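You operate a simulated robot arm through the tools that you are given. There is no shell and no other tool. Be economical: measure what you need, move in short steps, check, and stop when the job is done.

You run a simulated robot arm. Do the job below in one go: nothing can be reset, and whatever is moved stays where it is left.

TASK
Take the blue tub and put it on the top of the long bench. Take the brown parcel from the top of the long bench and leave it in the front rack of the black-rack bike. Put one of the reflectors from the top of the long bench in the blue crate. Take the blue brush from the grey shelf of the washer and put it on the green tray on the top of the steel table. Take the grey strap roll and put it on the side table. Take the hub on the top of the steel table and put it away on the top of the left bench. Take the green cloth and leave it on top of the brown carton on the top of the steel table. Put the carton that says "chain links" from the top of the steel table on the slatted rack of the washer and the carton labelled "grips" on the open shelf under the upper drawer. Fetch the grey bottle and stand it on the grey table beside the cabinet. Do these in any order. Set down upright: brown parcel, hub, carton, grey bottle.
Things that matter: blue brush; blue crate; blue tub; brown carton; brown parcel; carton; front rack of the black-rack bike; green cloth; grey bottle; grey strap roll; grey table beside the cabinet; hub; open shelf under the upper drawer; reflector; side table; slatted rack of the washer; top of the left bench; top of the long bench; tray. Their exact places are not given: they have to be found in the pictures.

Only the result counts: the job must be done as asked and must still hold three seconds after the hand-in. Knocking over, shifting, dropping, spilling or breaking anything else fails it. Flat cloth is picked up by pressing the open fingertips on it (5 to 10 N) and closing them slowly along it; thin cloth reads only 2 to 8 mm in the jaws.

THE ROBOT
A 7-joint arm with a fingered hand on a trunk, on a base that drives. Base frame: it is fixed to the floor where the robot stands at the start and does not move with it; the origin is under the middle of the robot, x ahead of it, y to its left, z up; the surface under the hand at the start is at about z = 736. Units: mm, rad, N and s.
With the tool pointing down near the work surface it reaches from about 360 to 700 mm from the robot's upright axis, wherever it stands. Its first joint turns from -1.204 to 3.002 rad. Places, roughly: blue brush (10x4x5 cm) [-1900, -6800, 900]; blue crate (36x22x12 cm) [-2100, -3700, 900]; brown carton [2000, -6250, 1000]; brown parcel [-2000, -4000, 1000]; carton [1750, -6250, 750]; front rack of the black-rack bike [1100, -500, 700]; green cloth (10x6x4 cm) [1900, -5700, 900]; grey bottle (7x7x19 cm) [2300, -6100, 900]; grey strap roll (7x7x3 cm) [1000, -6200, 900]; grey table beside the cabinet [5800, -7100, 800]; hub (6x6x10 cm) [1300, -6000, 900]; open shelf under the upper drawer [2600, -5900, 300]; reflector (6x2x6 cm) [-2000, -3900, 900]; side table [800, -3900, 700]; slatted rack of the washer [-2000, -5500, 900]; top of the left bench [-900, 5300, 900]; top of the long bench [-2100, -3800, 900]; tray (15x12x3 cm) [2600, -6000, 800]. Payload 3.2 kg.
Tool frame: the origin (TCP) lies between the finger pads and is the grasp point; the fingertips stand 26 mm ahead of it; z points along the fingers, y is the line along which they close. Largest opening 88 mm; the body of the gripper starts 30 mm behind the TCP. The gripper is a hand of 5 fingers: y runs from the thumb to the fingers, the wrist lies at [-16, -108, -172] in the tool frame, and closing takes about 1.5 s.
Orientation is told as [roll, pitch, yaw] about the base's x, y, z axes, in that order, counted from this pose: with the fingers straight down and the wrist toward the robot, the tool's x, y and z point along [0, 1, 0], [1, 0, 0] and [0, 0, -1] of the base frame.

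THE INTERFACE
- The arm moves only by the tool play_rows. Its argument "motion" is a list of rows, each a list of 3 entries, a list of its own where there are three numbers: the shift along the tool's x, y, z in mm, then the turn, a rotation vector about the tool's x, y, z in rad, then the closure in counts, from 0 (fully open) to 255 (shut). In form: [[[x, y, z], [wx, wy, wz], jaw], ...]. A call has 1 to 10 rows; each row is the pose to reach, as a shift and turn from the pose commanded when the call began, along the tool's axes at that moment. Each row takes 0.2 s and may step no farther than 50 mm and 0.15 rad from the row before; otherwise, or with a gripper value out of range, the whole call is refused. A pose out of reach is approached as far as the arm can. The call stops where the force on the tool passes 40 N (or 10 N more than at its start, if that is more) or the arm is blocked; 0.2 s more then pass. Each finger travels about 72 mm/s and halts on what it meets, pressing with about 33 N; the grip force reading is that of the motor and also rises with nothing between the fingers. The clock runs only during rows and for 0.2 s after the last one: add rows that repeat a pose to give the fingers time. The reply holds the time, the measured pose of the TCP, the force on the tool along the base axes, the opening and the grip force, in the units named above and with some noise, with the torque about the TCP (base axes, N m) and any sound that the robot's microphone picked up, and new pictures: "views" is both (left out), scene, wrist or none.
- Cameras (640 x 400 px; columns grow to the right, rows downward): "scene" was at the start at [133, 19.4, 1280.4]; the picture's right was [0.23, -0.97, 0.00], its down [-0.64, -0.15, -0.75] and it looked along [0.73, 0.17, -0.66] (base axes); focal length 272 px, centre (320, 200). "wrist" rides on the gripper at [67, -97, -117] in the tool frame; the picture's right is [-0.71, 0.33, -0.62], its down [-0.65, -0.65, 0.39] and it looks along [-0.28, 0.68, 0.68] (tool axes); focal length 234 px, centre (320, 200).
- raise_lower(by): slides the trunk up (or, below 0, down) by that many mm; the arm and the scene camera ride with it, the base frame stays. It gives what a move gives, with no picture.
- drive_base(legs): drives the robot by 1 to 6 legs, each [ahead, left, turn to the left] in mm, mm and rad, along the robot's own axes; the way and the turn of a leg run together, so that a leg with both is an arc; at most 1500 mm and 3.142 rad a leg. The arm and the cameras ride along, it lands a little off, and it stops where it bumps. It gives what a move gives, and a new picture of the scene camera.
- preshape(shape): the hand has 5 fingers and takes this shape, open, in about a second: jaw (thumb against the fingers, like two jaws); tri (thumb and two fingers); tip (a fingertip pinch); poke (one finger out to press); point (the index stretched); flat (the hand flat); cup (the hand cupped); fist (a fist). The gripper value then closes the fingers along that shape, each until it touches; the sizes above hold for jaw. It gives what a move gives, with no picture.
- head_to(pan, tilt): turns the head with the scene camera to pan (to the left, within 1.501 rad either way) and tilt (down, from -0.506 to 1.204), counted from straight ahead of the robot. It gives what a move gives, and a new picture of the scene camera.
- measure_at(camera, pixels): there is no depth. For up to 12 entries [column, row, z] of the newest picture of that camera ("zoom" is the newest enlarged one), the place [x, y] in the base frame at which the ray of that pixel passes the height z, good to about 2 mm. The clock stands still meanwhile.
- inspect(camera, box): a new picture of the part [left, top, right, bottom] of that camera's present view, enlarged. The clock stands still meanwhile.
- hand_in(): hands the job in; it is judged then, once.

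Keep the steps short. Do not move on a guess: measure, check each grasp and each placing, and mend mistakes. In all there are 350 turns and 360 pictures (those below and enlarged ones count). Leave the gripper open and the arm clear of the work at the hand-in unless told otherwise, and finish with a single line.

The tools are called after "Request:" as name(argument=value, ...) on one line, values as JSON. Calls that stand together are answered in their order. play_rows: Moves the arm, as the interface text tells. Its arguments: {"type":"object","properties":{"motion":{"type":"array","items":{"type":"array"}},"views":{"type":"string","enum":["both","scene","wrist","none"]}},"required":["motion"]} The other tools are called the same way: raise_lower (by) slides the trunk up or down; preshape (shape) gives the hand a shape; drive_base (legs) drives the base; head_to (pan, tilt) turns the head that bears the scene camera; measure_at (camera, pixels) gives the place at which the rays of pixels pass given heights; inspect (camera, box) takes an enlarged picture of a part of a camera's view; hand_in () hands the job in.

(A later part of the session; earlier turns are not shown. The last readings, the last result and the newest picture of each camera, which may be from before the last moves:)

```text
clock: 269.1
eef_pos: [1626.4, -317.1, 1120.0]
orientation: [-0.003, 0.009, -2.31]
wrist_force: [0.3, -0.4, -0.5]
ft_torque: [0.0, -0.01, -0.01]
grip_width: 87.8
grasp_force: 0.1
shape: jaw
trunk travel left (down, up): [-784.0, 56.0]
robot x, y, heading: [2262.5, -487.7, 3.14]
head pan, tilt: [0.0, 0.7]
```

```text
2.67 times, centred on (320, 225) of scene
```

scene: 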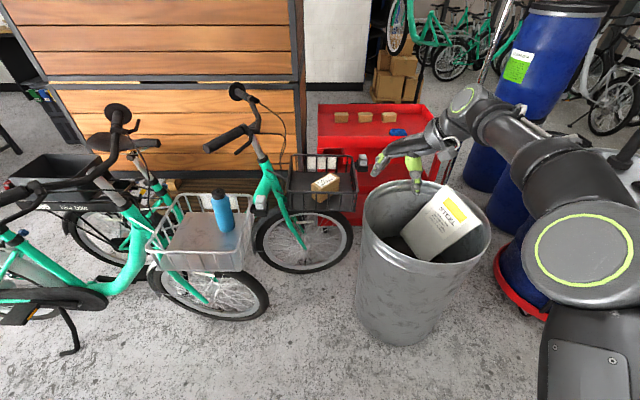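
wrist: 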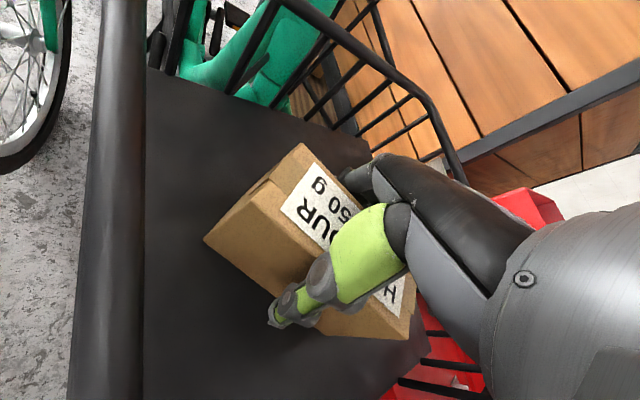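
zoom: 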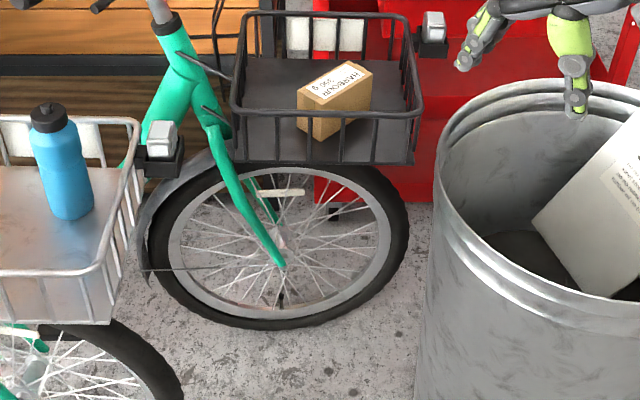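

Parcel is in the rack, upright. Now I return east and south toward the steel table.

Request:
drive_base(legs=[[-1450, 0, 0], [-700, -150, 0], [0, 0, 1.57], [1450, 0, 0], [1450, 0, 0]])

Request:
head_to(pan=-0.5, tilt=0.35)

```text
clock: 297.3
eef_pos: [4179.5, -3907.2, 1119.4]
orientation: [-0.004, 0.006, -0.754]
wrist_force: [-0.1, 1.1, -0.2]
ft_torque: [0.04, 0.03, -0.04]
grip_width: 87.9
grasp_force: 0.0
shape: jaw
trunk travel left (down, up): [-784.0, 56.0]
robot x, y, heading: [4359.7, -3272.5, -1.59]
head pan, tilt: [0.0, 0.7]
```

scene: 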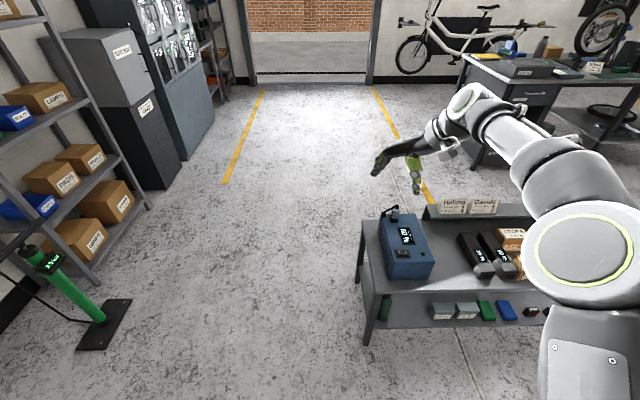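

```text
clock: 298.3
eef_pos: [4180.7, -3908.7, 1119.2]
orientation: [-0.003, 0.009, -0.753]
wrist_force: [0.9, -0.3, -0.1]
ft_torque: [0.02, -0.02, -0.05]
grip_width: 87.4
grasp_force: 0.2
shape: jaw
trunk travel left (down, up): [-784.0, 56.0]
robot x, y, heading: [4361.7, -3275.9, -1.589]
head pan, tilt: [-0.499, 0.351]
```

scene: 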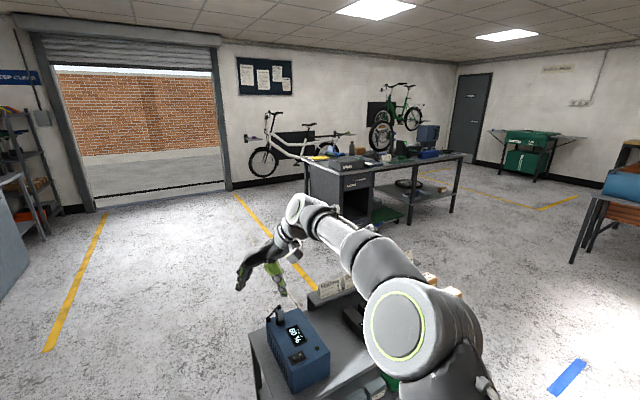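

Request:
play_rows(motion=[[[33, -31, -10], [0, 0, 0], 0], [[66, -62, -20], [0, 0, 0], 0], [[99, -93, -30], [0, 0, 0], 0], [[131, -123, -40], [0, 0, 0], 0], [[131, -123, -40], [0, 0, 0], 0]], views="none")

Request:
drive_base(legs=[[200, -830, 0], [200, -830, 0.02], [750, -600, 0], [450, -200, 0]])

Request:
head_to(pan=0.0, tilt=0.45)

```text
clock: 299.5
eef_pos: [4182.3, -3729.4, 1161.5]
orientation: [-0.005, 0.01, -0.753]
wrist_force: [-0.2, 0.2, 0.4]
ft_torque: [0.03, 0.04, -0.01]
grip_width: 87.9
grasp_force: 0.0
shape: jaw
trunk travel left (down, up): [-784.0, 56.0]
robot x, y, heading: [4359.8, -3276.4, -1.59]
head pan, tilt: [-0.499, 0.351]
```

```text
clock: 315.3
eef_pos: [1728.7, -5317.5, 1160.2]
orientation: [-0.003, 0.006, -0.732]
wrist_force: [-0.1, -0.2, -0.2]
ft_torque: [-0.03, 0.01, -0.01]
grip_width: 87.7
grasp_force: 0.0
shape: jaw
trunk travel left (down, up): [-784.0, 56.0]
robot x, y, heading: [1899.1, -4863.5, -1.566]
head pan, tilt: [-0.499, 0.351]
```

scene: 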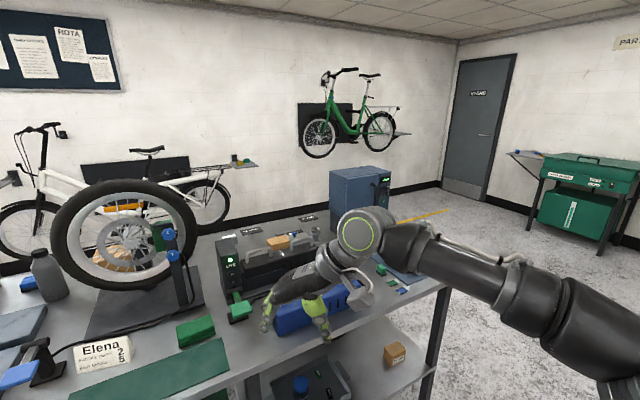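

```text
clock: 316.2
eef_pos: [1727.6, -5316.9, 1160.4]
orientation: [-0.004, 0.007, -0.733]
wrist_force: [-0.6, 0.0, -0.6]
ft_torque: [0.01, -0.03, 0.03]
grip_width: 88.1
grasp_force: 0.1
shape: jaw
trunk travel left (down, up): [-784.0, 56.0]
robot x, y, heading: [1900.0, -4863.2, -1.574]
head pan, tilt: [0.0, 0.45]
```

scene: 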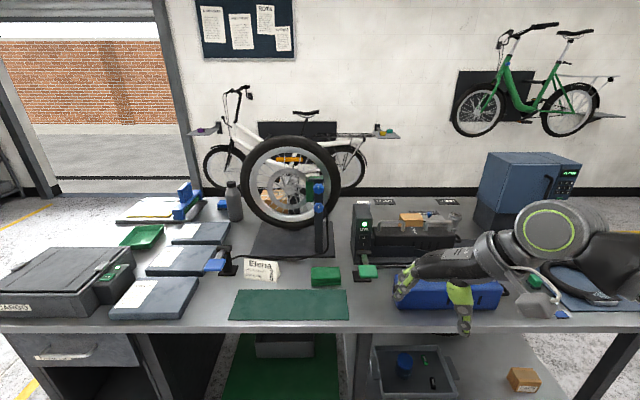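

Request:
inspect(camera="scene", box=[0, 160, 240, 310])

Request:
inspect(camera="scene", box=[200, 160, 440, 310])

Request:
drive_base(legs=[[0, -700, 0]])

```text
2.67 times, centred on (120, 235) of scene
```

zoom: 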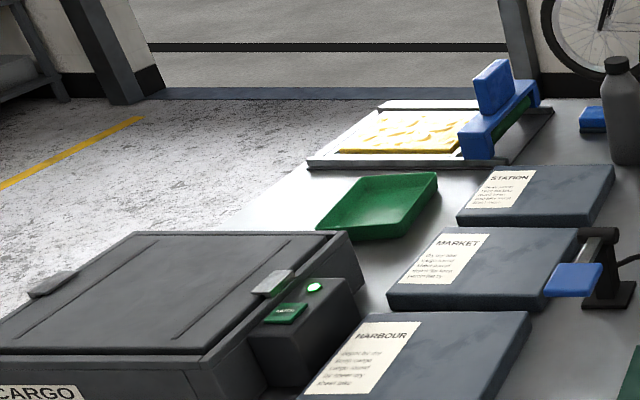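

```text
2.67 times, centred on (320, 235) of scene
```

zoom: 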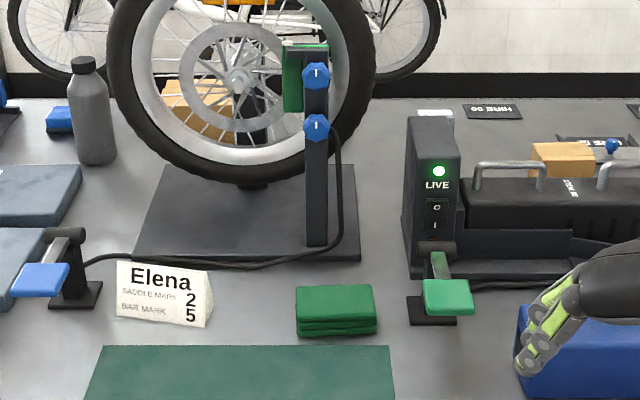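

```text
clock: 320.1
eef_pos: [1023.3, -5318.0, 1160.5]
orientation: [-0.004, 0.007, -0.733]
wrist_force: [0.5, -0.3, -0.4]
ft_torque: [0.0, 0.0, 0.02]
grip_width: 87.7
grasp_force: 0.0
shape: jaw
trunk travel left (down, up): [-784.0, 56.0]
robot x, y, heading: [1198.0, -4861.4, -1.571]
head pan, tilt: [0.0, 0.45]
```

scene: 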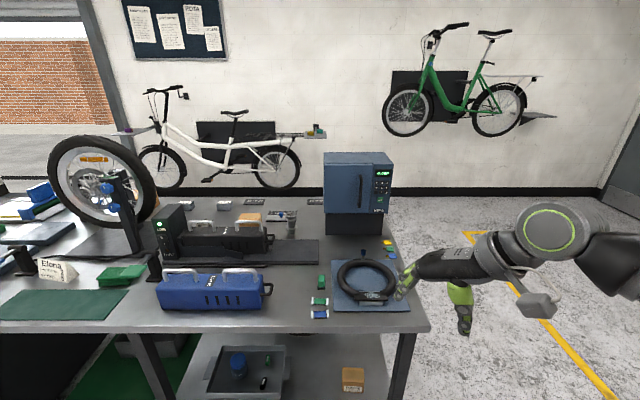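

Request:
inspect(camera="scene", box=[130, 180, 410, 340])

Request:
inspect(camera="scene", box=[180, 320, 400, 400])

```text
2.29 times, centred on (270, 260) of scene
```

zoom: 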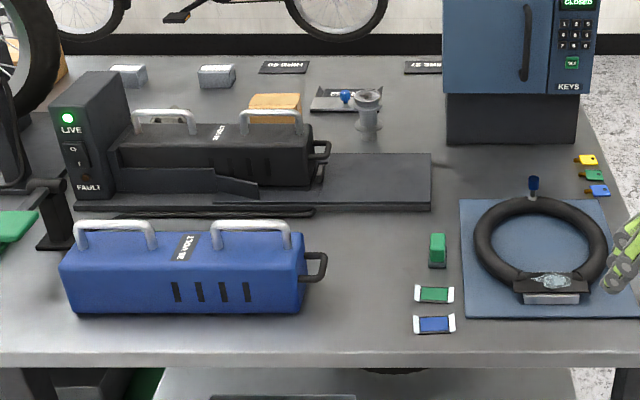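

```text
2.91 times, centred on (290, 360) of scene
```

zoom: 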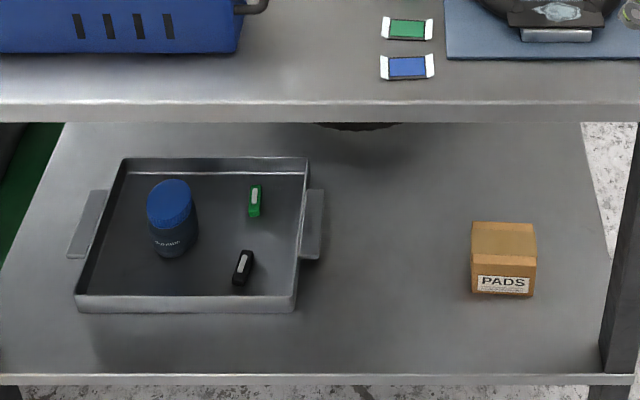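

A jar with a blue lid is on the lower shelf too; I look at it closer to be sure which one is the "blue tub".

Request:
inspect(camera="scene", box=[215, 340, 285, 400])

Request:
inspect(camera="scene", box=[220, 195, 320, 255])

```text
6.67 times, centred on (250, 370) of scene
```

zoom: 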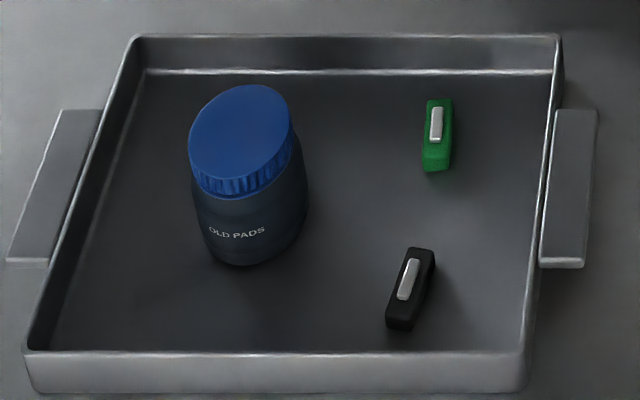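

```text
6.40 times, centred on (270, 225) of scene
```

zoom: 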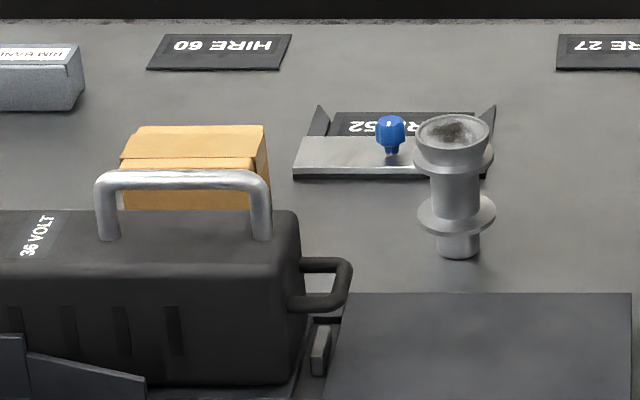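

Request:
measure_at(camera="scene", pixels=[[360, 195, 880], [200, 197, 880], [430, 325, 880], [395, 240, 880], [450, 192, 0], [620, 192, 0], [520, 190, 0], [291, 236, 900], [250, 232, 900], [352, 235, 900], [120, 283, 880]])

Request:
drive_base(legs=[[0, -1000, 0]])

Request:
head_to(pan=0.6, tilt=0.45)

```text
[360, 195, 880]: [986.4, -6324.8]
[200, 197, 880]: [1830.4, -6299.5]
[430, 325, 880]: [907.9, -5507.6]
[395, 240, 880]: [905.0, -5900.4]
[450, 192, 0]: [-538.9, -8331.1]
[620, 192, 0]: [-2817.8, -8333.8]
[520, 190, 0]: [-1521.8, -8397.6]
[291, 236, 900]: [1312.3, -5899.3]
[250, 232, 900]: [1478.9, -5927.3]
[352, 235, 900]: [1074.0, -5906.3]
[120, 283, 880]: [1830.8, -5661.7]
```

```text
clock: 325.3
eef_pos: [16.1, -5317.0, 1159.9]
orientation: [-0.002, 0.007, -0.737]
wrist_force: [1.2, -0.1, 0.0]
ft_torque: [0.0, 0.06, 0.0]
grip_width: 87.9
grasp_force: 0.1
shape: jaw
trunk travel left (down, up): [-784.0, 56.0]
robot x, y, heading: [190.3, -4862.4, -1.572]
head pan, tilt: [0.0, 0.45]
```

scene: 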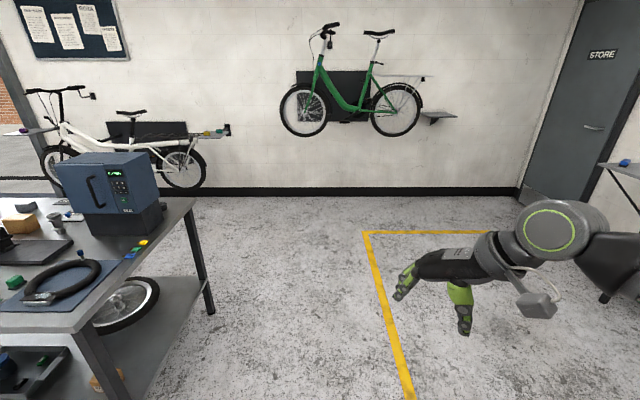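

```text
clock: 326.3
eef_pos: [17.3, -5316.8, 1159.8]
orientation: [-0.004, 0.007, -0.737]
wrist_force: [0.2, 0.2, 0.1]
ft_torque: [-0.02, -0.04, -0.03]
grip_width: 88.2
grasp_force: 0.0
shape: jaw
trunk travel left (down, up): [-784.0, 56.0]
robot x, y, heading: [194.8, -4863.9, -1.57]
head pan, tilt: [0.6, 0.45]
```

scene: 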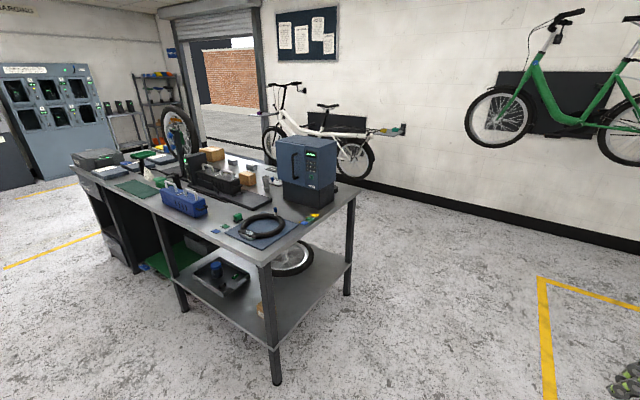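

Request:
drive_base(legs=[[1050, 0, 0], [1000, 0, 0], [0, 0, 1.57], [0, 0, 1.57], [0, -1050, 0]])

Request:
head_to(pan=0.0, tilt=0.5)

```text
clock: 349.2
eef_pos: [1403.6, -6507.2, 1161.0]
orientation: [-0.003, 0.007, 2.366]
wrist_force: [0.5, -0.5, -0.6]
ft_torque: [-0.03, 0.0, 0.02]
grip_width: 87.6
grasp_force: 0.0
shape: jaw
trunk travel left (down, up): [-784.0, 56.0]
robot x, y, heading: [1213.7, -6957.2, 1.53]
head pan, tilt: [0.6, 0.45]
```

scene: 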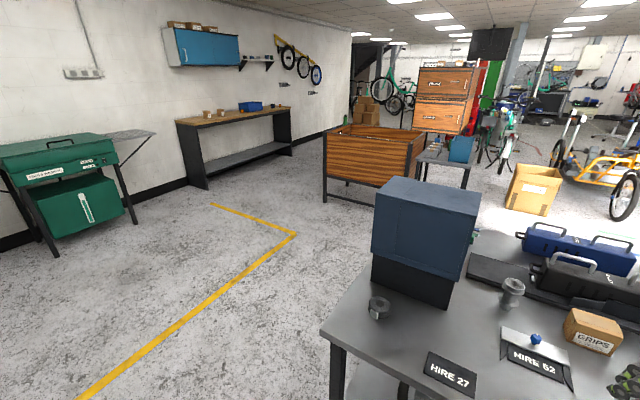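

```text
clock: 350.2
eef_pos: [1404.2, -6508.4, 1161.1]
orientation: [-0.003, 0.007, 2.367]
wrist_force: [0.3, 0.7, 0.1]
ft_torque: [0.0, -0.01, 0.01]
grip_width: 88.0
grasp_force: 0.1
shape: jaw
trunk travel left (down, up): [-784.0, 56.0]
robot x, y, heading: [1210.5, -6958.7, 1.534]
head pan, tilt: [0.0, 0.499]
```

scene: 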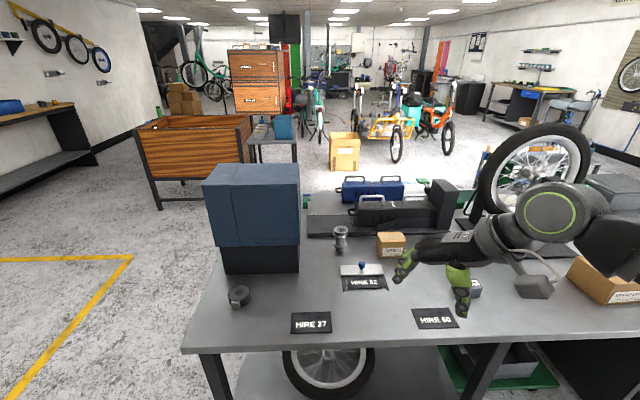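

Request:
inspect(camera="scene", box=[200, 210, 420, 350])

Request:
head_to(pan=-0.75, tilt=0.4)

```text
2.86 times, centred on (310, 280) of scene
```

zoom: 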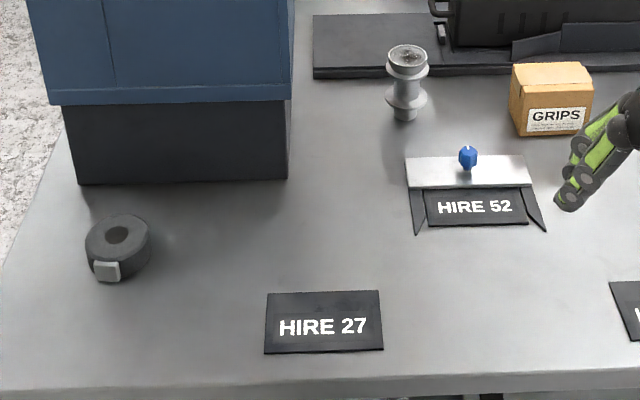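

```text
clock: 351.3
eef_pos: [1403.8, -6507.2, 1161.2]
orientation: [-0.004, 0.007, 2.367]
wrist_force: [0.3, -0.4, -1.0]
ft_torque: [-0.02, -0.02, -0.03]
grip_width: 87.9
grasp_force: 0.1
shape: jaw
trunk travel left (down, up): [-784.0, 56.0]
robot x, y, heading: [1213.0, -6954.9, 1.528]
head pan, tilt: [-0.75, 0.4]
```

scene: 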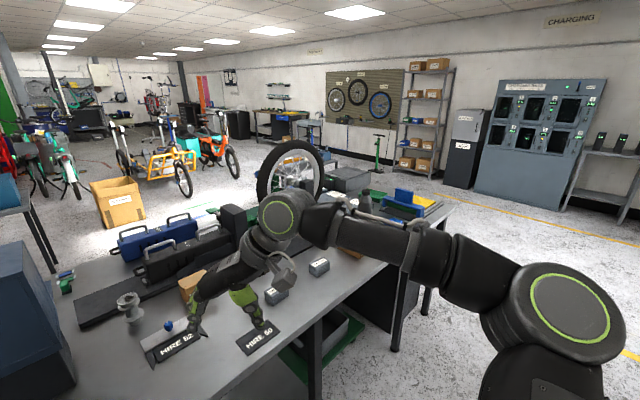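

Request:
drive_base(legs=[[0, -600, 0.04]])

Request:
head_to(pan=0.0, tilt=0.5)

Request:
inspect(camera="scene", box=[200, 190, 440, 340])

```text
clock: 354.7
eef_pos: [1987.8, -6513.8, 1159.7]
orientation: [-0.005, 0.006, 2.407]
wrist_force: [1.0, -0.8, -0.1]
ft_torque: [0.0, 0.01, -0.01]
grip_width: 87.8
grasp_force: 0.1
shape: jaw
trunk travel left (down, up): [-784.0, 56.0]
robot x, y, heading: [1811.1, -6969.5, 1.572]
head pan, tilt: [-0.75, 0.4]
```

scene: 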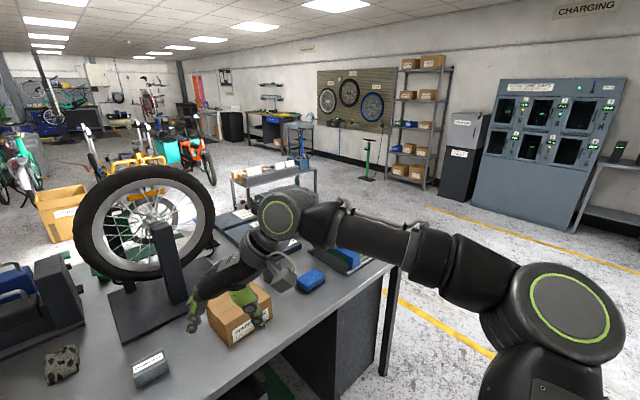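

```text
clock: 355.8
eef_pos: [1987.7, -6514.3, 1160.7]
orientation: [-0.004, 0.006, 2.409]
wrist_force: [-0.2, 0.7, 0.2]
ft_torque: [-0.01, -0.03, 0.02]
grip_width: 88.2
grasp_force: 0.1
shape: jaw
trunk travel left (down, up): [-784.0, 56.0]
robot x, y, heading: [1815.9, -6969.6, 1.566]
head pan, tilt: [0.0, 0.499]
```

scene: 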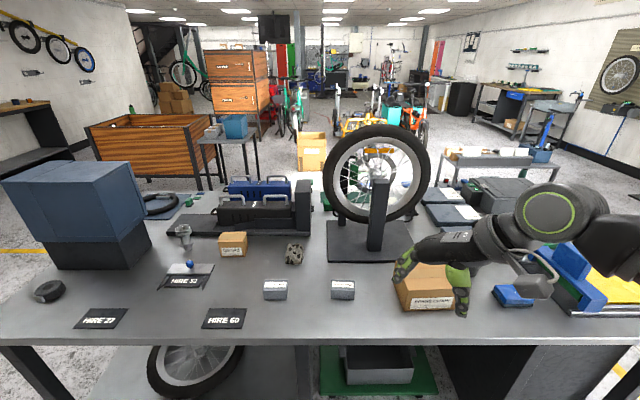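

```text
2.67 times, centred on (320, 265) of scene
```

zoom: 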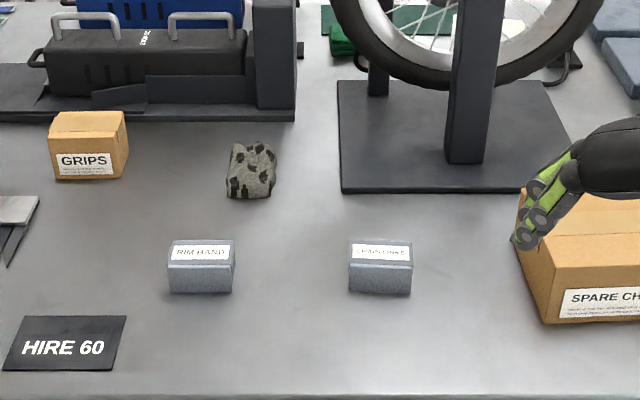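

Request:
inspect(camera="scene", box=[250, 265, 370, 315])

Request:
measure_at(camera="scene", pixels=[[331, 300, 880], [354, 300, 880], [343, 282, 940], [219, 257, 880], [247, 256, 880], [398, 311, 880], [452, 310, 880], [185, 256, 880], [48, 300, 880], [395, 280, 980], [625, 343, 880], [287, 300, 880]])

```text
5.33 times, centred on (310, 290) of scene
```

zoom: 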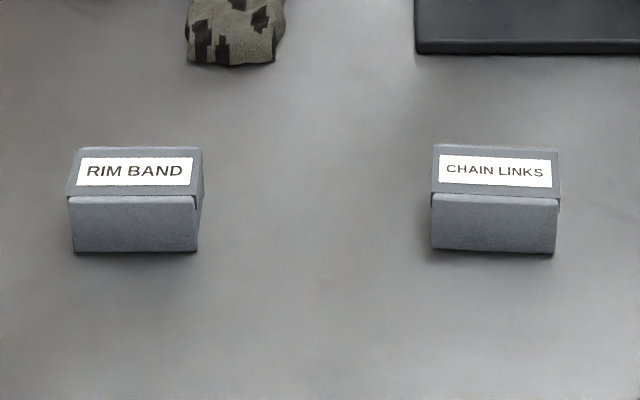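

```text
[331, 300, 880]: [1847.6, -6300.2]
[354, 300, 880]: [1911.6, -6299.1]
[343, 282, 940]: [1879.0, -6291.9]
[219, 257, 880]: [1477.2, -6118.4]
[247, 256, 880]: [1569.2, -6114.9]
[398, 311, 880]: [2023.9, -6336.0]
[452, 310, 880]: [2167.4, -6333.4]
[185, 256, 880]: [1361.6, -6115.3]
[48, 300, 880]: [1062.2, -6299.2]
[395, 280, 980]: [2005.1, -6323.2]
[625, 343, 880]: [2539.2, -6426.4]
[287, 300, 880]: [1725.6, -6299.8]
```

Request:
measure_at(camera="zoom", pixels=[[432, 250, 880], [556, 254, 880], [430, 197, 920], [558, 201, 920], [430, 197, 930], [433, 146, 930], [557, 151, 930], [433, 146, 920]])

Request:
drive_base(legs=[[220, -65, 0]])

```text
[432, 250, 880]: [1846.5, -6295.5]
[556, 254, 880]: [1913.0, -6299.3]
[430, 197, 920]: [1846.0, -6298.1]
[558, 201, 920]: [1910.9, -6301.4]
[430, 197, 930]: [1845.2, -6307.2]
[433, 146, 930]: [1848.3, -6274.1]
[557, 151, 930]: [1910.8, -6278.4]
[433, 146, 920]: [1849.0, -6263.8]
```

```text
clock: 357.5
eef_pos: [2053.0, -6293.3, 1161.0]
orientation: [-0.004, 0.009, 2.409]
wrist_force: [-0.4, -0.5, 0.1]
ft_torque: [-0.01, 0.03, 0.0]
grip_width: 88.0
grasp_force: 0.1
shape: jaw
trunk travel left (down, up): [-784.0, 56.0]
robot x, y, heading: [1880.2, -6750.5, 1.57]
head pan, tilt: [0.0, 0.499]
```

scene: 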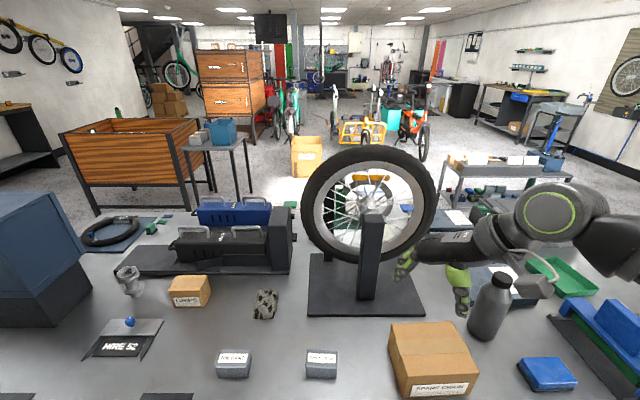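

The grey "CHAIN LINKS" box: x 1846–1912, y≈−6298…−6268. I turn the hand forward above it.

Request:
play_rows(motion=[[[18, 23, 0], [0, 0, 0.14], 0], [[37, 45, 0], [0, 0, 0.28], 0], [[55, 68, 0], [0, 0, 0.42], 0], [[73, 90, 0], [0, 0, 0.56], 0], [[92, 113, 0], [0, 0, 0.7], 0], [[110, 135, 0], [0, 0, 0.84], 0], [[110, 135, 0], [0, 0, 0.84], 0]], views="none")

Request:
raise_lower(by=-130)

Request:
play_rows(motion=[[[0, 0, 0], [0, 0, 0], 0]])

```text
clock: 359.1
eef_pos: [1879.7, -6283.6, 1160.6]
orientation: [-0.009, 0.002, 1.569]
wrist_force: [0.4, -0.7, 0.1]
ft_torque: [0.01, 0.01, 0.02]
grip_width: 87.9
grasp_force: 0.1
shape: jaw
trunk travel left (down, up): [-784.0, 56.0]
robot x, y, heading: [1881.5, -6746.3, 1.572]
head pan, tilt: [0.0, 0.499]
```

```text
clock: 360.7
eef_pos: [1878.4, -6284.4, 1029.4]
orientation: [-0.011, 0.002, 1.57]
wrist_force: [-0.2, 0.0, 0.4]
ft_torque: [0.0, -0.04, 0.02]
grip_width: 88.0
grasp_force: 0.0
shape: jaw
trunk travel left (down, up): [-654.0, 186.0]
robot x, y, heading: [1880.8, -6748.1, 1.567]
head pan, tilt: [0.0, 0.499]
```

```text
clock: 361.1
eef_pos: [1878.4, -6285.2, 1028.1]
orientation: [-0.008, 0.0, 1.569]
wrist_force: [-0.1, -0.1, 0.1]
ft_torque: [0.02, 0.03, 0.0]
grip_width: 87.7
grasp_force: 0.0
shape: jaw
trunk travel left (down, up): [-654.0, 186.0]
robot x, y, heading: [1878.5, -6748.8, 1.574]
head pan, tilt: [0.0, 0.499]
```

scene: 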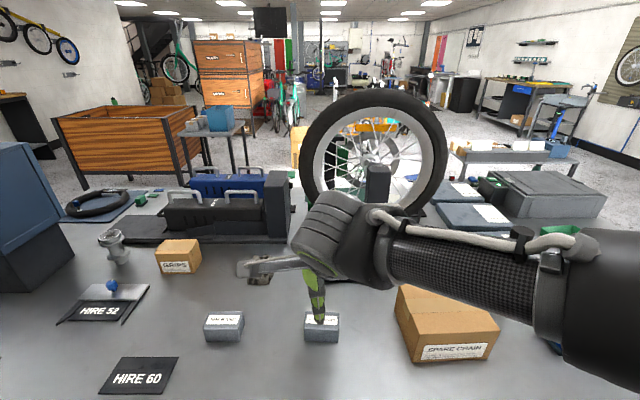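
wrist: 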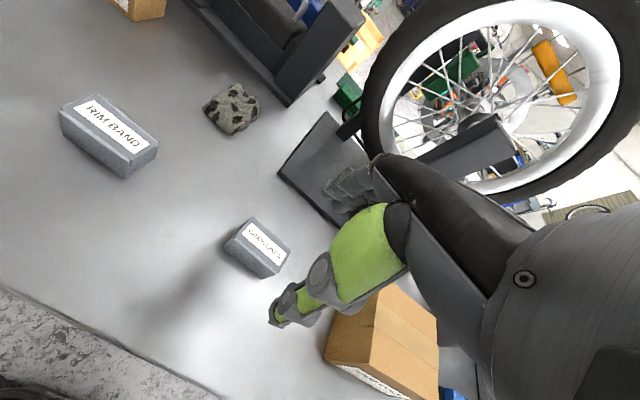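

Request:
measure_at(camera="scene", pixels=[[304, 341, 860], [304, 341, 880], [304, 341, 900], [339, 343, 880], [339, 343, 900]])

Request:
inspect(camera="wrist", box=[200, 190, 320, 300])

```text
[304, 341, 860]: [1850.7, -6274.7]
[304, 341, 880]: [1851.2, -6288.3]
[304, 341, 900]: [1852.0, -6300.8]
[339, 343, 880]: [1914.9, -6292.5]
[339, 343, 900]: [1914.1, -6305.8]
```

```text
3.64 times, centred on (260, 245) of wrist
```

zoom: 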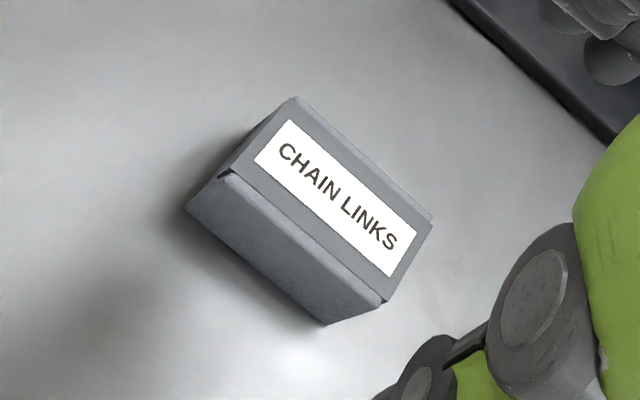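

Request:
measure_at(camera="zoom", pixels=[[187, 208, 880], [187, 208, 900], [327, 323, 880], [327, 323, 900], [225, 175, 920], [382, 302, 920], [296, 98, 920], [432, 215, 920], [225, 175, 940], [382, 302, 940], [296, 98, 940], [432, 215, 940]])

```text
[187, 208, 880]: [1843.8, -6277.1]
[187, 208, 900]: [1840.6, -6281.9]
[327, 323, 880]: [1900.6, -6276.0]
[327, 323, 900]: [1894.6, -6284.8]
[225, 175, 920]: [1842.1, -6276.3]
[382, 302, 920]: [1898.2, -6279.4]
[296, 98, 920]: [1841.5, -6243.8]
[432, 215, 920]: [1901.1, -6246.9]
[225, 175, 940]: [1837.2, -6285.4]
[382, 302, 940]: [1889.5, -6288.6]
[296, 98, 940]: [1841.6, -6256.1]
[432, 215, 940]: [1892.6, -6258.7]
```

Request:
measure_at(camera="scene", pixels=[[205, 341, 840], [205, 341, 860], [205, 341, 880], [98, 391, 840], [98, 391, 860], [98, 391, 880]])

Request:
measure_at(camera="wrist", pixels=[[61, 130, 840], [61, 130, 860], [61, 130, 880], [125, 178, 860], [205, 110, 860], [230, 135, 860]])

```text
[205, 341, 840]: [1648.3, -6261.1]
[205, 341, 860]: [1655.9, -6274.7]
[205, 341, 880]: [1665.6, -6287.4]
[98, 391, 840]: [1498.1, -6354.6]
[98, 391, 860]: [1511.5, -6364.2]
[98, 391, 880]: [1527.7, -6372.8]
```

```text
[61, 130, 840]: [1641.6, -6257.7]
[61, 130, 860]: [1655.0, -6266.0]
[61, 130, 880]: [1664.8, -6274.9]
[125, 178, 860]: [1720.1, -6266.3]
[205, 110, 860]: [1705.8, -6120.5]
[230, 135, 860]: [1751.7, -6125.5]
```

Request:
measure_at(camera="wrist", pixels=[[281, 170, 860], [281, 170, 870], [325, 300, 900]])

Request:
play_rows(motion=[[[-1, 17, 0], [0, 0.008, 0], 0], [[-2, 33, 0], [0, 0.008, 0], 0], [[-2, 33, 0], [0, 0.008, 0], 0]], views="none")

Request:
raise_lower(by=-110)

Request:
play_rows(motion=[[[0, 0, 0], [0, 0, 0], 0]])

```text
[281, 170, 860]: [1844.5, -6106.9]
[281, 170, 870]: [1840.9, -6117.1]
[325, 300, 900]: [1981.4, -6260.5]
```

```text
clock: 361.9
eef_pos: [1880.9, -6251.2, 1028.6]
orientation: [-0.001, 0.001, 1.569]
wrist_force: [0.4, -0.1, -0.1]
ft_torque: [0.0, -0.02, 0.0]
grip_width: 87.9
grasp_force: 0.1
shape: jaw
trunk travel left (down, up): [-654.0, 186.0]
robot x, y, heading: [1878.9, -6748.7, 1.572]
head pan, tilt: [0.0, 0.499]
```

```text
clock: 363.3
eef_pos: [1880.8, -6251.1, 919.5]
orientation: [0.0, 0.003, 1.568]
wrist_force: [0.0, -0.4, 0.3]
ft_torque: [-0.01, 0.0, 0.0]
grip_width: 88.1
grasp_force: 0.1
shape: jaw
trunk travel left (down, up): [-544.0, 296.0]
robot x, y, heading: [1875.2, -6752.1, 1.571]
head pan, tilt: [0.0, 0.499]
```

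```text
clock: 363.7
eef_pos: [1879.6, -6252.7, 918.5]
orientation: [0.0, 0.003, 1.571]
wrist_force: [0.6, 0.0, -0.5]
ft_torque: [-0.01, -0.01, 0.0]
grip_width: 88.0
grasp_force: 0.0
shape: jaw
trunk travel left (down, up): [-544.0, 296.0]
robot x, y, heading: [1880.9, -6746.1, 1.571]
head pan, tilt: [0.0, 0.499]
```

scene: 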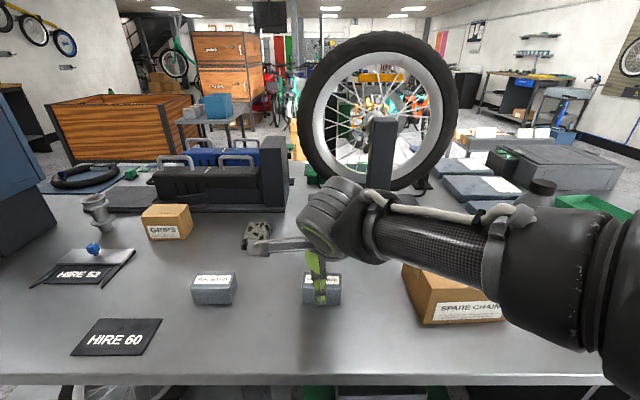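
wrist: 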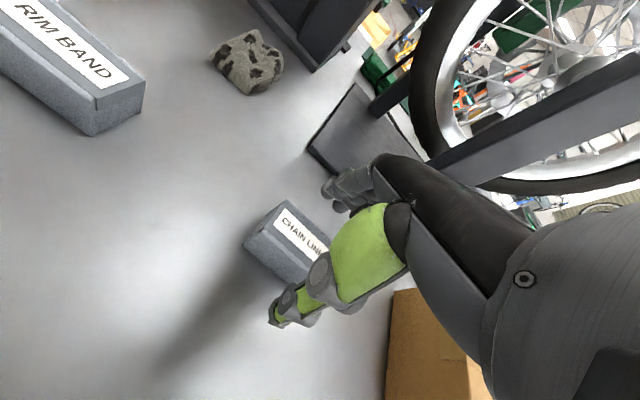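

Request:
raise_lower(by=-34)

Request:
play_rows(motion=[[[0, 0, 0], [0, 0, 0], 50], [[0, 0, 0], [0, 0, 0], 100], [[0, 0, 0], [0, 0, 0], 150], [[0, 0, 0], [0, 0, 0], 190], [[0, 0, 0], [0, 0, 0], 225], [[0, 0, 0], [0, 0, 0], 225], [[0, 0, 0], [0, 0, 0], 225]], views="wrist")

```text
clock: 364.5
eef_pos: [1880.4, -6251.5, 885.7]
orientation: [0.0, 0.002, 1.569]
wrist_force: [0.1, 0.2, 0.3]
ft_torque: [0.0, -0.01, 0.0]
grip_width: 87.9
grasp_force: 0.0
shape: jaw
trunk travel left (down, up): [-510.0, 330.0]
robot x, y, heading: [1876.9, -6748.1, 1.572]
head pan, tilt: [0.0, 0.499]
```

```text
clock: 366.1
eef_pos: [1880.6, -6251.3, 885.7]
orientation: [-0.001, -0.001, 1.568]
wrist_force: [0.1, -0.9, 0.5]
ft_torque: [-0.03, -0.02, 0.0]
grip_width: 40.0
grasp_force: 33.4
shape: jaw
trunk travel left (down, up): [-510.0, 330.0]
robot x, y, heading: [1879.7, -6751.2, 1.569]
head pan, tilt: [0.0, 0.499]
```

wrist: 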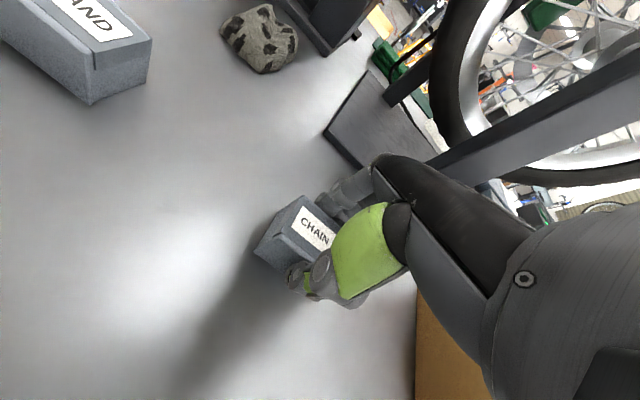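

Held (40 mm). Lift and travel to the washer in the west.

Request:
raise_lower(by=270)

Request:
drive_base(legs=[[-260, 0, 0], [0, 1450, 0], [0, 1400, 0], [1450, 0, 0], [0, 0, 1.57]])

Request:
head_to(pan=0.1, tilt=0.5)

```text
clock: 368.8
eef_pos: [1880.6, -6251.5, 1155.5]
orientation: [0.0, 0.001, 1.568]
wrist_force: [0.2, 0.0, 0.0]
ft_torque: [-0.01, 0.0, 0.04]
grip_width: 40.0
grasp_force: 32.9
shape: jaw
trunk travel left (down, up): [-780.0, 60.0]
robot x, y, heading: [1878.0, -6745.9, 1.575]
head pan, tilt: [0.0, 0.499]
```

```text
clock: 394.6
eef_pos: [-1466.5, -5602.4, 1154.1]
orientation: [0.0, 0.002, -3.133]
wrist_force: [0.1, -0.5, -0.6]
ft_torque: [-0.01, -0.01, 0.0]
grip_width: 39.8
grasp_force: 32.8
shape: jaw
trunk travel left (down, up): [-780.0, 60.0]
robot x, y, heading: [-973.1, -5595.5, -3.128]
head pan, tilt: [0.0, 0.499]
```

scene: 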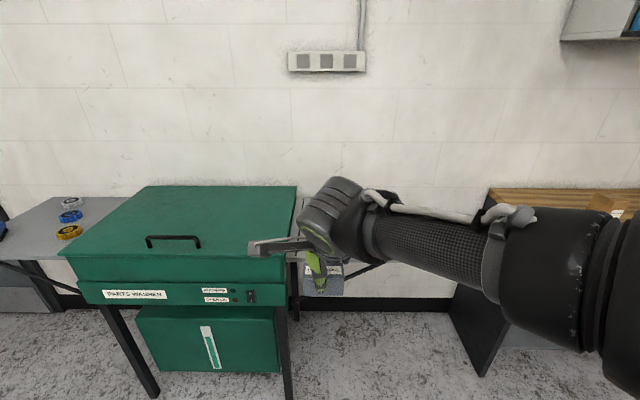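

```text
clock: 395.3
eef_pos: [-1467.1, -5602.4, 1154.0]
orientation: [-0.001, 0.0, -3.133]
wrist_force: [-0.1, -0.1, -0.3]
ft_torque: [0.04, -0.04, 0.01]
grip_width: 39.6
grasp_force: 32.6
shape: jaw
trunk travel left (down, up): [-780.0, 60.0]
robot x, y, heading: [-971.8, -5600.0, -3.128]
head pan, tilt: [0.099, 0.499]
```

scene: 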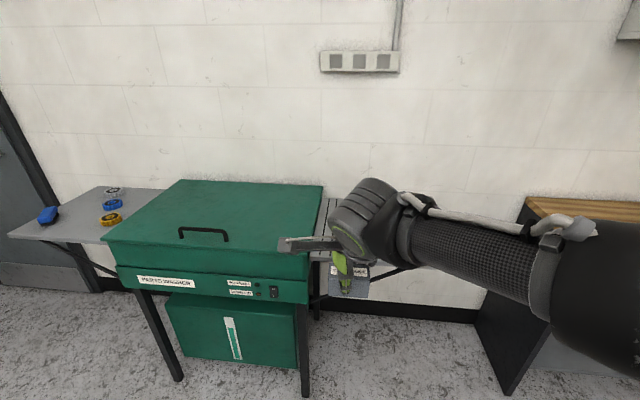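

Request:
drive_base(legs=[[0, -420, -0.013]])

Request:
inspect(camera="scene", box=[100, 160, 340, 310])

```text
clock: 397.9
eef_pos: [-1469.7, -5173.0, 1156.0]
orientation: [0.0, 0.002, 3.137]
wrist_force: [-0.1, 0.1, -1.1]
ft_torque: [-0.01, -0.02, 0.03]
grip_width: 39.5
grasp_force: 33.2
shape: jaw
trunk travel left (down, up): [-780.0, 60.0]
robot x, y, heading: [-975.5, -5178.3, 3.143]
head pan, tilt: [0.099, 0.499]
```

scene: 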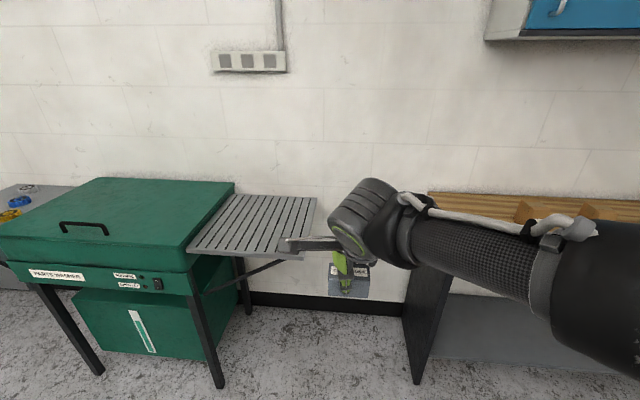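

```text
2.67 times, centred on (220, 235) of scene
```

zoom: 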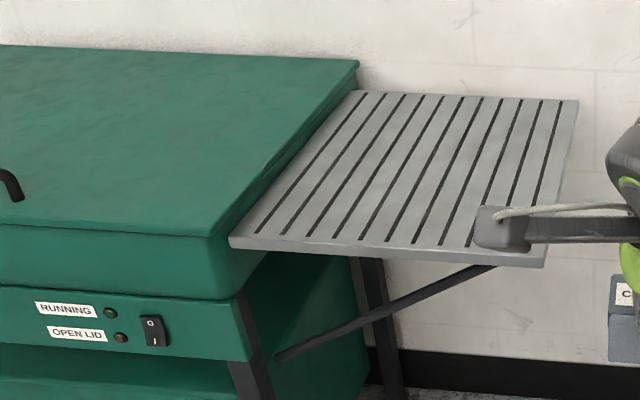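

Request:
measure_at(camera="scene", pixels=[[188, 247, 850], [302, 255, 850], [233, 194, 850], [317, 197, 850], [188, 247, 900], [302, 255, 900], [233, 194, 900], [317, 197, 900], [225, 383, 0], [428, 380, 0], [430, 217, 900]])

```text
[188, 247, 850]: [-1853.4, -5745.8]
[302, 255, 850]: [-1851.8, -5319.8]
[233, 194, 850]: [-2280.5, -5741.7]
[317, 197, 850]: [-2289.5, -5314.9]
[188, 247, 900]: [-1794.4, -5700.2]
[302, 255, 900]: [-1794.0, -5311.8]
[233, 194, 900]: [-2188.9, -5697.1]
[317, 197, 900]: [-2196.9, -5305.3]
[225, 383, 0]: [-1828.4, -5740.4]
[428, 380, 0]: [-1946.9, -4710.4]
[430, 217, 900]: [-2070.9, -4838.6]
```

Request:
drive_base(legs=[[0, 300, 0], [490, 0, 0]])

Request:
play_rows(motion=[[[0, 0, 0], [0, 0, 0], 225]], views="wrist")

```text
clock: 402.4
eef_pos: [-1957.1, -5475.5, 1155.7]
orientation: [0.0, 0.002, 3.142]
wrist_force: [-1.0, 0.4, -0.9]
ft_torque: [0.02, 0.0, 0.0]
grip_width: 39.8
grasp_force: 32.7
shape: jaw
trunk travel left (down, up): [-780.0, 60.0]
robot x, y, heading: [-1461.3, -5476.7, -3.139]
head pan, tilt: [0.099, 0.499]
```

scene: 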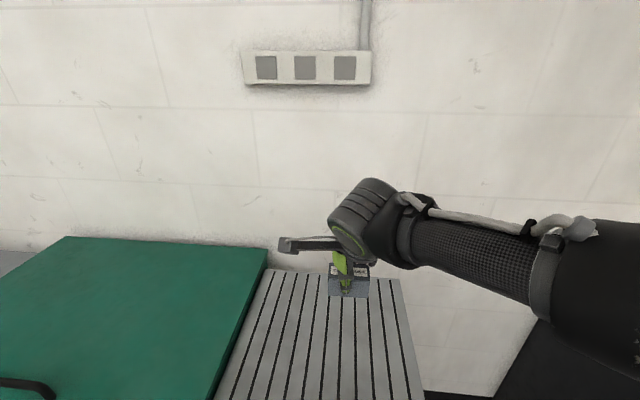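

```text
clock: 402.8
eef_pos: [-1957.5, -5475.8, 1155.0]
orientation: [-0.001, 0.004, 3.141]
wrist_force: [0.3, -1.0, -1.0]
ft_torque: [0.02, 0.04, 0.02]
grip_width: 39.5
grasp_force: 32.5
shape: jaw
trunk travel left (down, up): [-780.0, 60.0]
robot x, y, heading: [-1461.2, -5474.9, -3.14]
head pan, tilt: [0.099, 0.499]
```

wrist: 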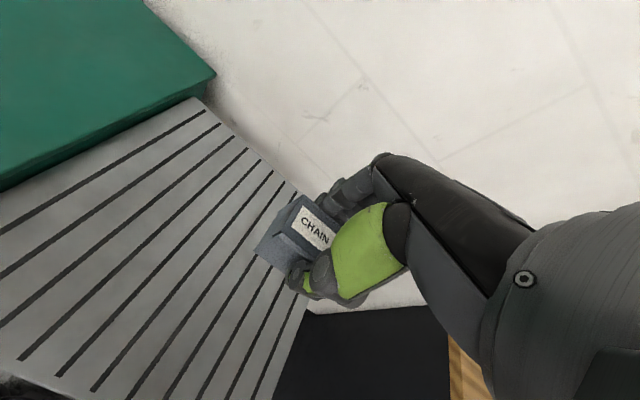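

Request:
measure_at(camera="scene", pixels=[[268, 270, 850], [268, 270, 875], [268, 270, 900], [401, 279, 850], [401, 279, 875], [401, 279, 900]])

Request:
measure_at(camera="wrist", pixels=[[197, 98, 850], [197, 98, 875], [197, 98, 900], [305, 312, 850], [305, 312, 900]])

```text
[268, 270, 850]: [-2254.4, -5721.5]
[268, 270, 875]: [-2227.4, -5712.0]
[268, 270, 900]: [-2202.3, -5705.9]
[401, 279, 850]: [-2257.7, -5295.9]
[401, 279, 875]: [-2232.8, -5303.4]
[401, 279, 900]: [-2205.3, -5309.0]
```

```text
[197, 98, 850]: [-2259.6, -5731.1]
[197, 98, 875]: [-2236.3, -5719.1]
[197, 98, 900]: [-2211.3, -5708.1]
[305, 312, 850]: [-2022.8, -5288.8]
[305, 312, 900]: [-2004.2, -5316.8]
```

Rack height ≈885. Lower to just above, then feel for contact.

Request:
raise_lower(by=-205)

Request:
play_rows(motion=[[[0, 0, 4], [0, 0, 0], 225], [[0, 0, 8], [0, 0, 0], 225], [[0, 0, 12], [0, 0, 0], 225], [[0, 0, 15], [0, 0, 0], 225], [[0, 0, 18], [0, 0, 0], 225], [[0, 0, 18], [0, 0, 0], 225]])

```text
clock: 405.0
eef_pos: [-1958.9, -5475.3, 950.8]
orientation: [0.0, 0.001, 3.14]
wrist_force: [0.0, -1.7, 0.2]
ft_torque: [-0.01, 0.01, 0.03]
grip_width: 39.8
grasp_force: 32.7
shape: jaw
trunk travel left (down, up): [-575.0, 265.0]
robot x, y, heading: [-1461.8, -5475.8, -3.14]
head pan, tilt: [0.099, 0.499]
```

```text
clock: 406.4
eef_pos: [-1958.4, -5475.6, 932.8]
orientation: [0.0, 0.001, 3.143]
wrist_force: [-0.5, 0.8, -1.4]
ft_torque: [-0.01, 0.0, 0.0]
grip_width: 39.6
grasp_force: 32.9
shape: jaw
trunk travel left (down, up): [-575.0, 265.0]
robot x, y, heading: [-1463.7, -5474.4, -3.145]
head pan, tilt: [0.099, 0.499]
```

scene: 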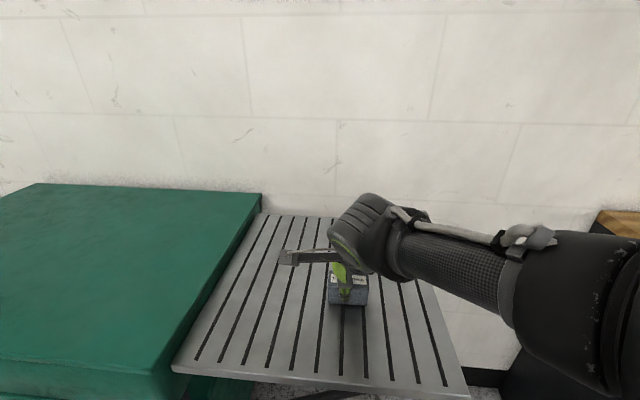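
wrist: 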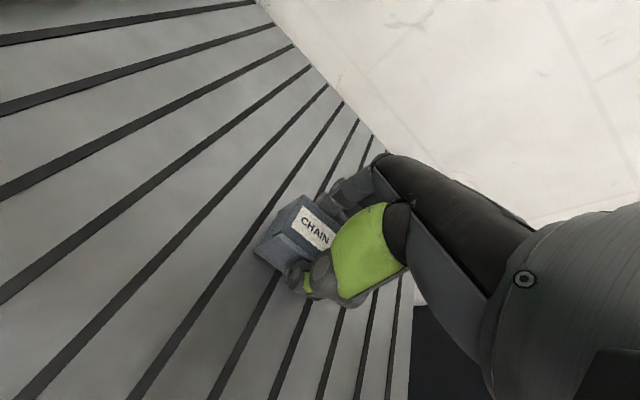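

Request:
play_rows(motion=[[[0, 0, 3], [0, 0, 0], 225], [[0, 0, 6], [0, 0, 0], 225], [[0, 0, 9], [0, 0, 0], 225], [[0, 0, 12], [0, 0, 0], 225], [[0, 0, 15], [0, 0, 0], 225], [[0, 0, 15], [0, 0, 0], 225]], views="none")

```text
clock: 407.6
eef_pos: [-1960.1, -5475.7, 928.4]
orientation: [0.009, -0.024, 3.142]
wrist_force: [4.9, 0.8, 16.3]
ft_torque: [0.07, -0.55, 0.03]
grip_width: 41.5
grasp_force: 33.1
shape: jaw
trunk travel left (down, up): [-575.0, 265.0]
robot x, y, heading: [-1464.5, -5474.8, -3.145]
head pan, tilt: [0.099, 0.499]
stopped in row 5: the force on the tool passed its limit at 42 N (the readings are from after the stop); the commanded pose is now the measured one
```

Contact. Back off, level, release slowly.

Request:
play_rows(motion=[[[0, 0, -3], [0.024, -0.009, 0], 225], [[0, 0, -3], [0.024, -0.009, 0], 225]], views="wrist")

```text
clock: 408.2
eef_pos: [-1960.0, -5476.2, 929.7]
orientation: [-0.002, 0.007, 3.143]
wrist_force: [0.4, 0.5, 9.6]
ft_torque: [-0.03, 0.03, 0.05]
grip_width: 41.1
grasp_force: 32.7
shape: jaw
trunk travel left (down, up): [-575.0, 265.0]
robot x, y, heading: [-1463.7, -5474.4, -3.139]
head pan, tilt: [0.099, 0.499]
```

wrist: 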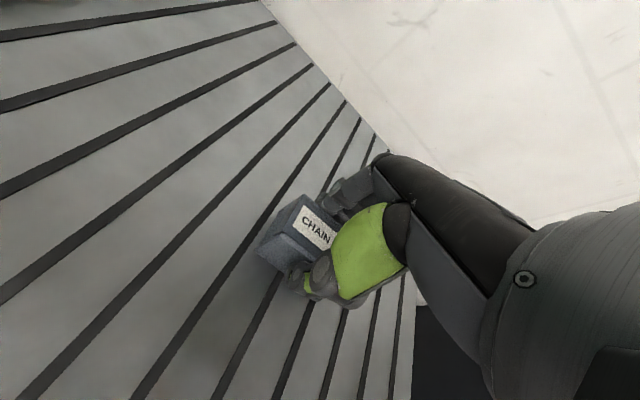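

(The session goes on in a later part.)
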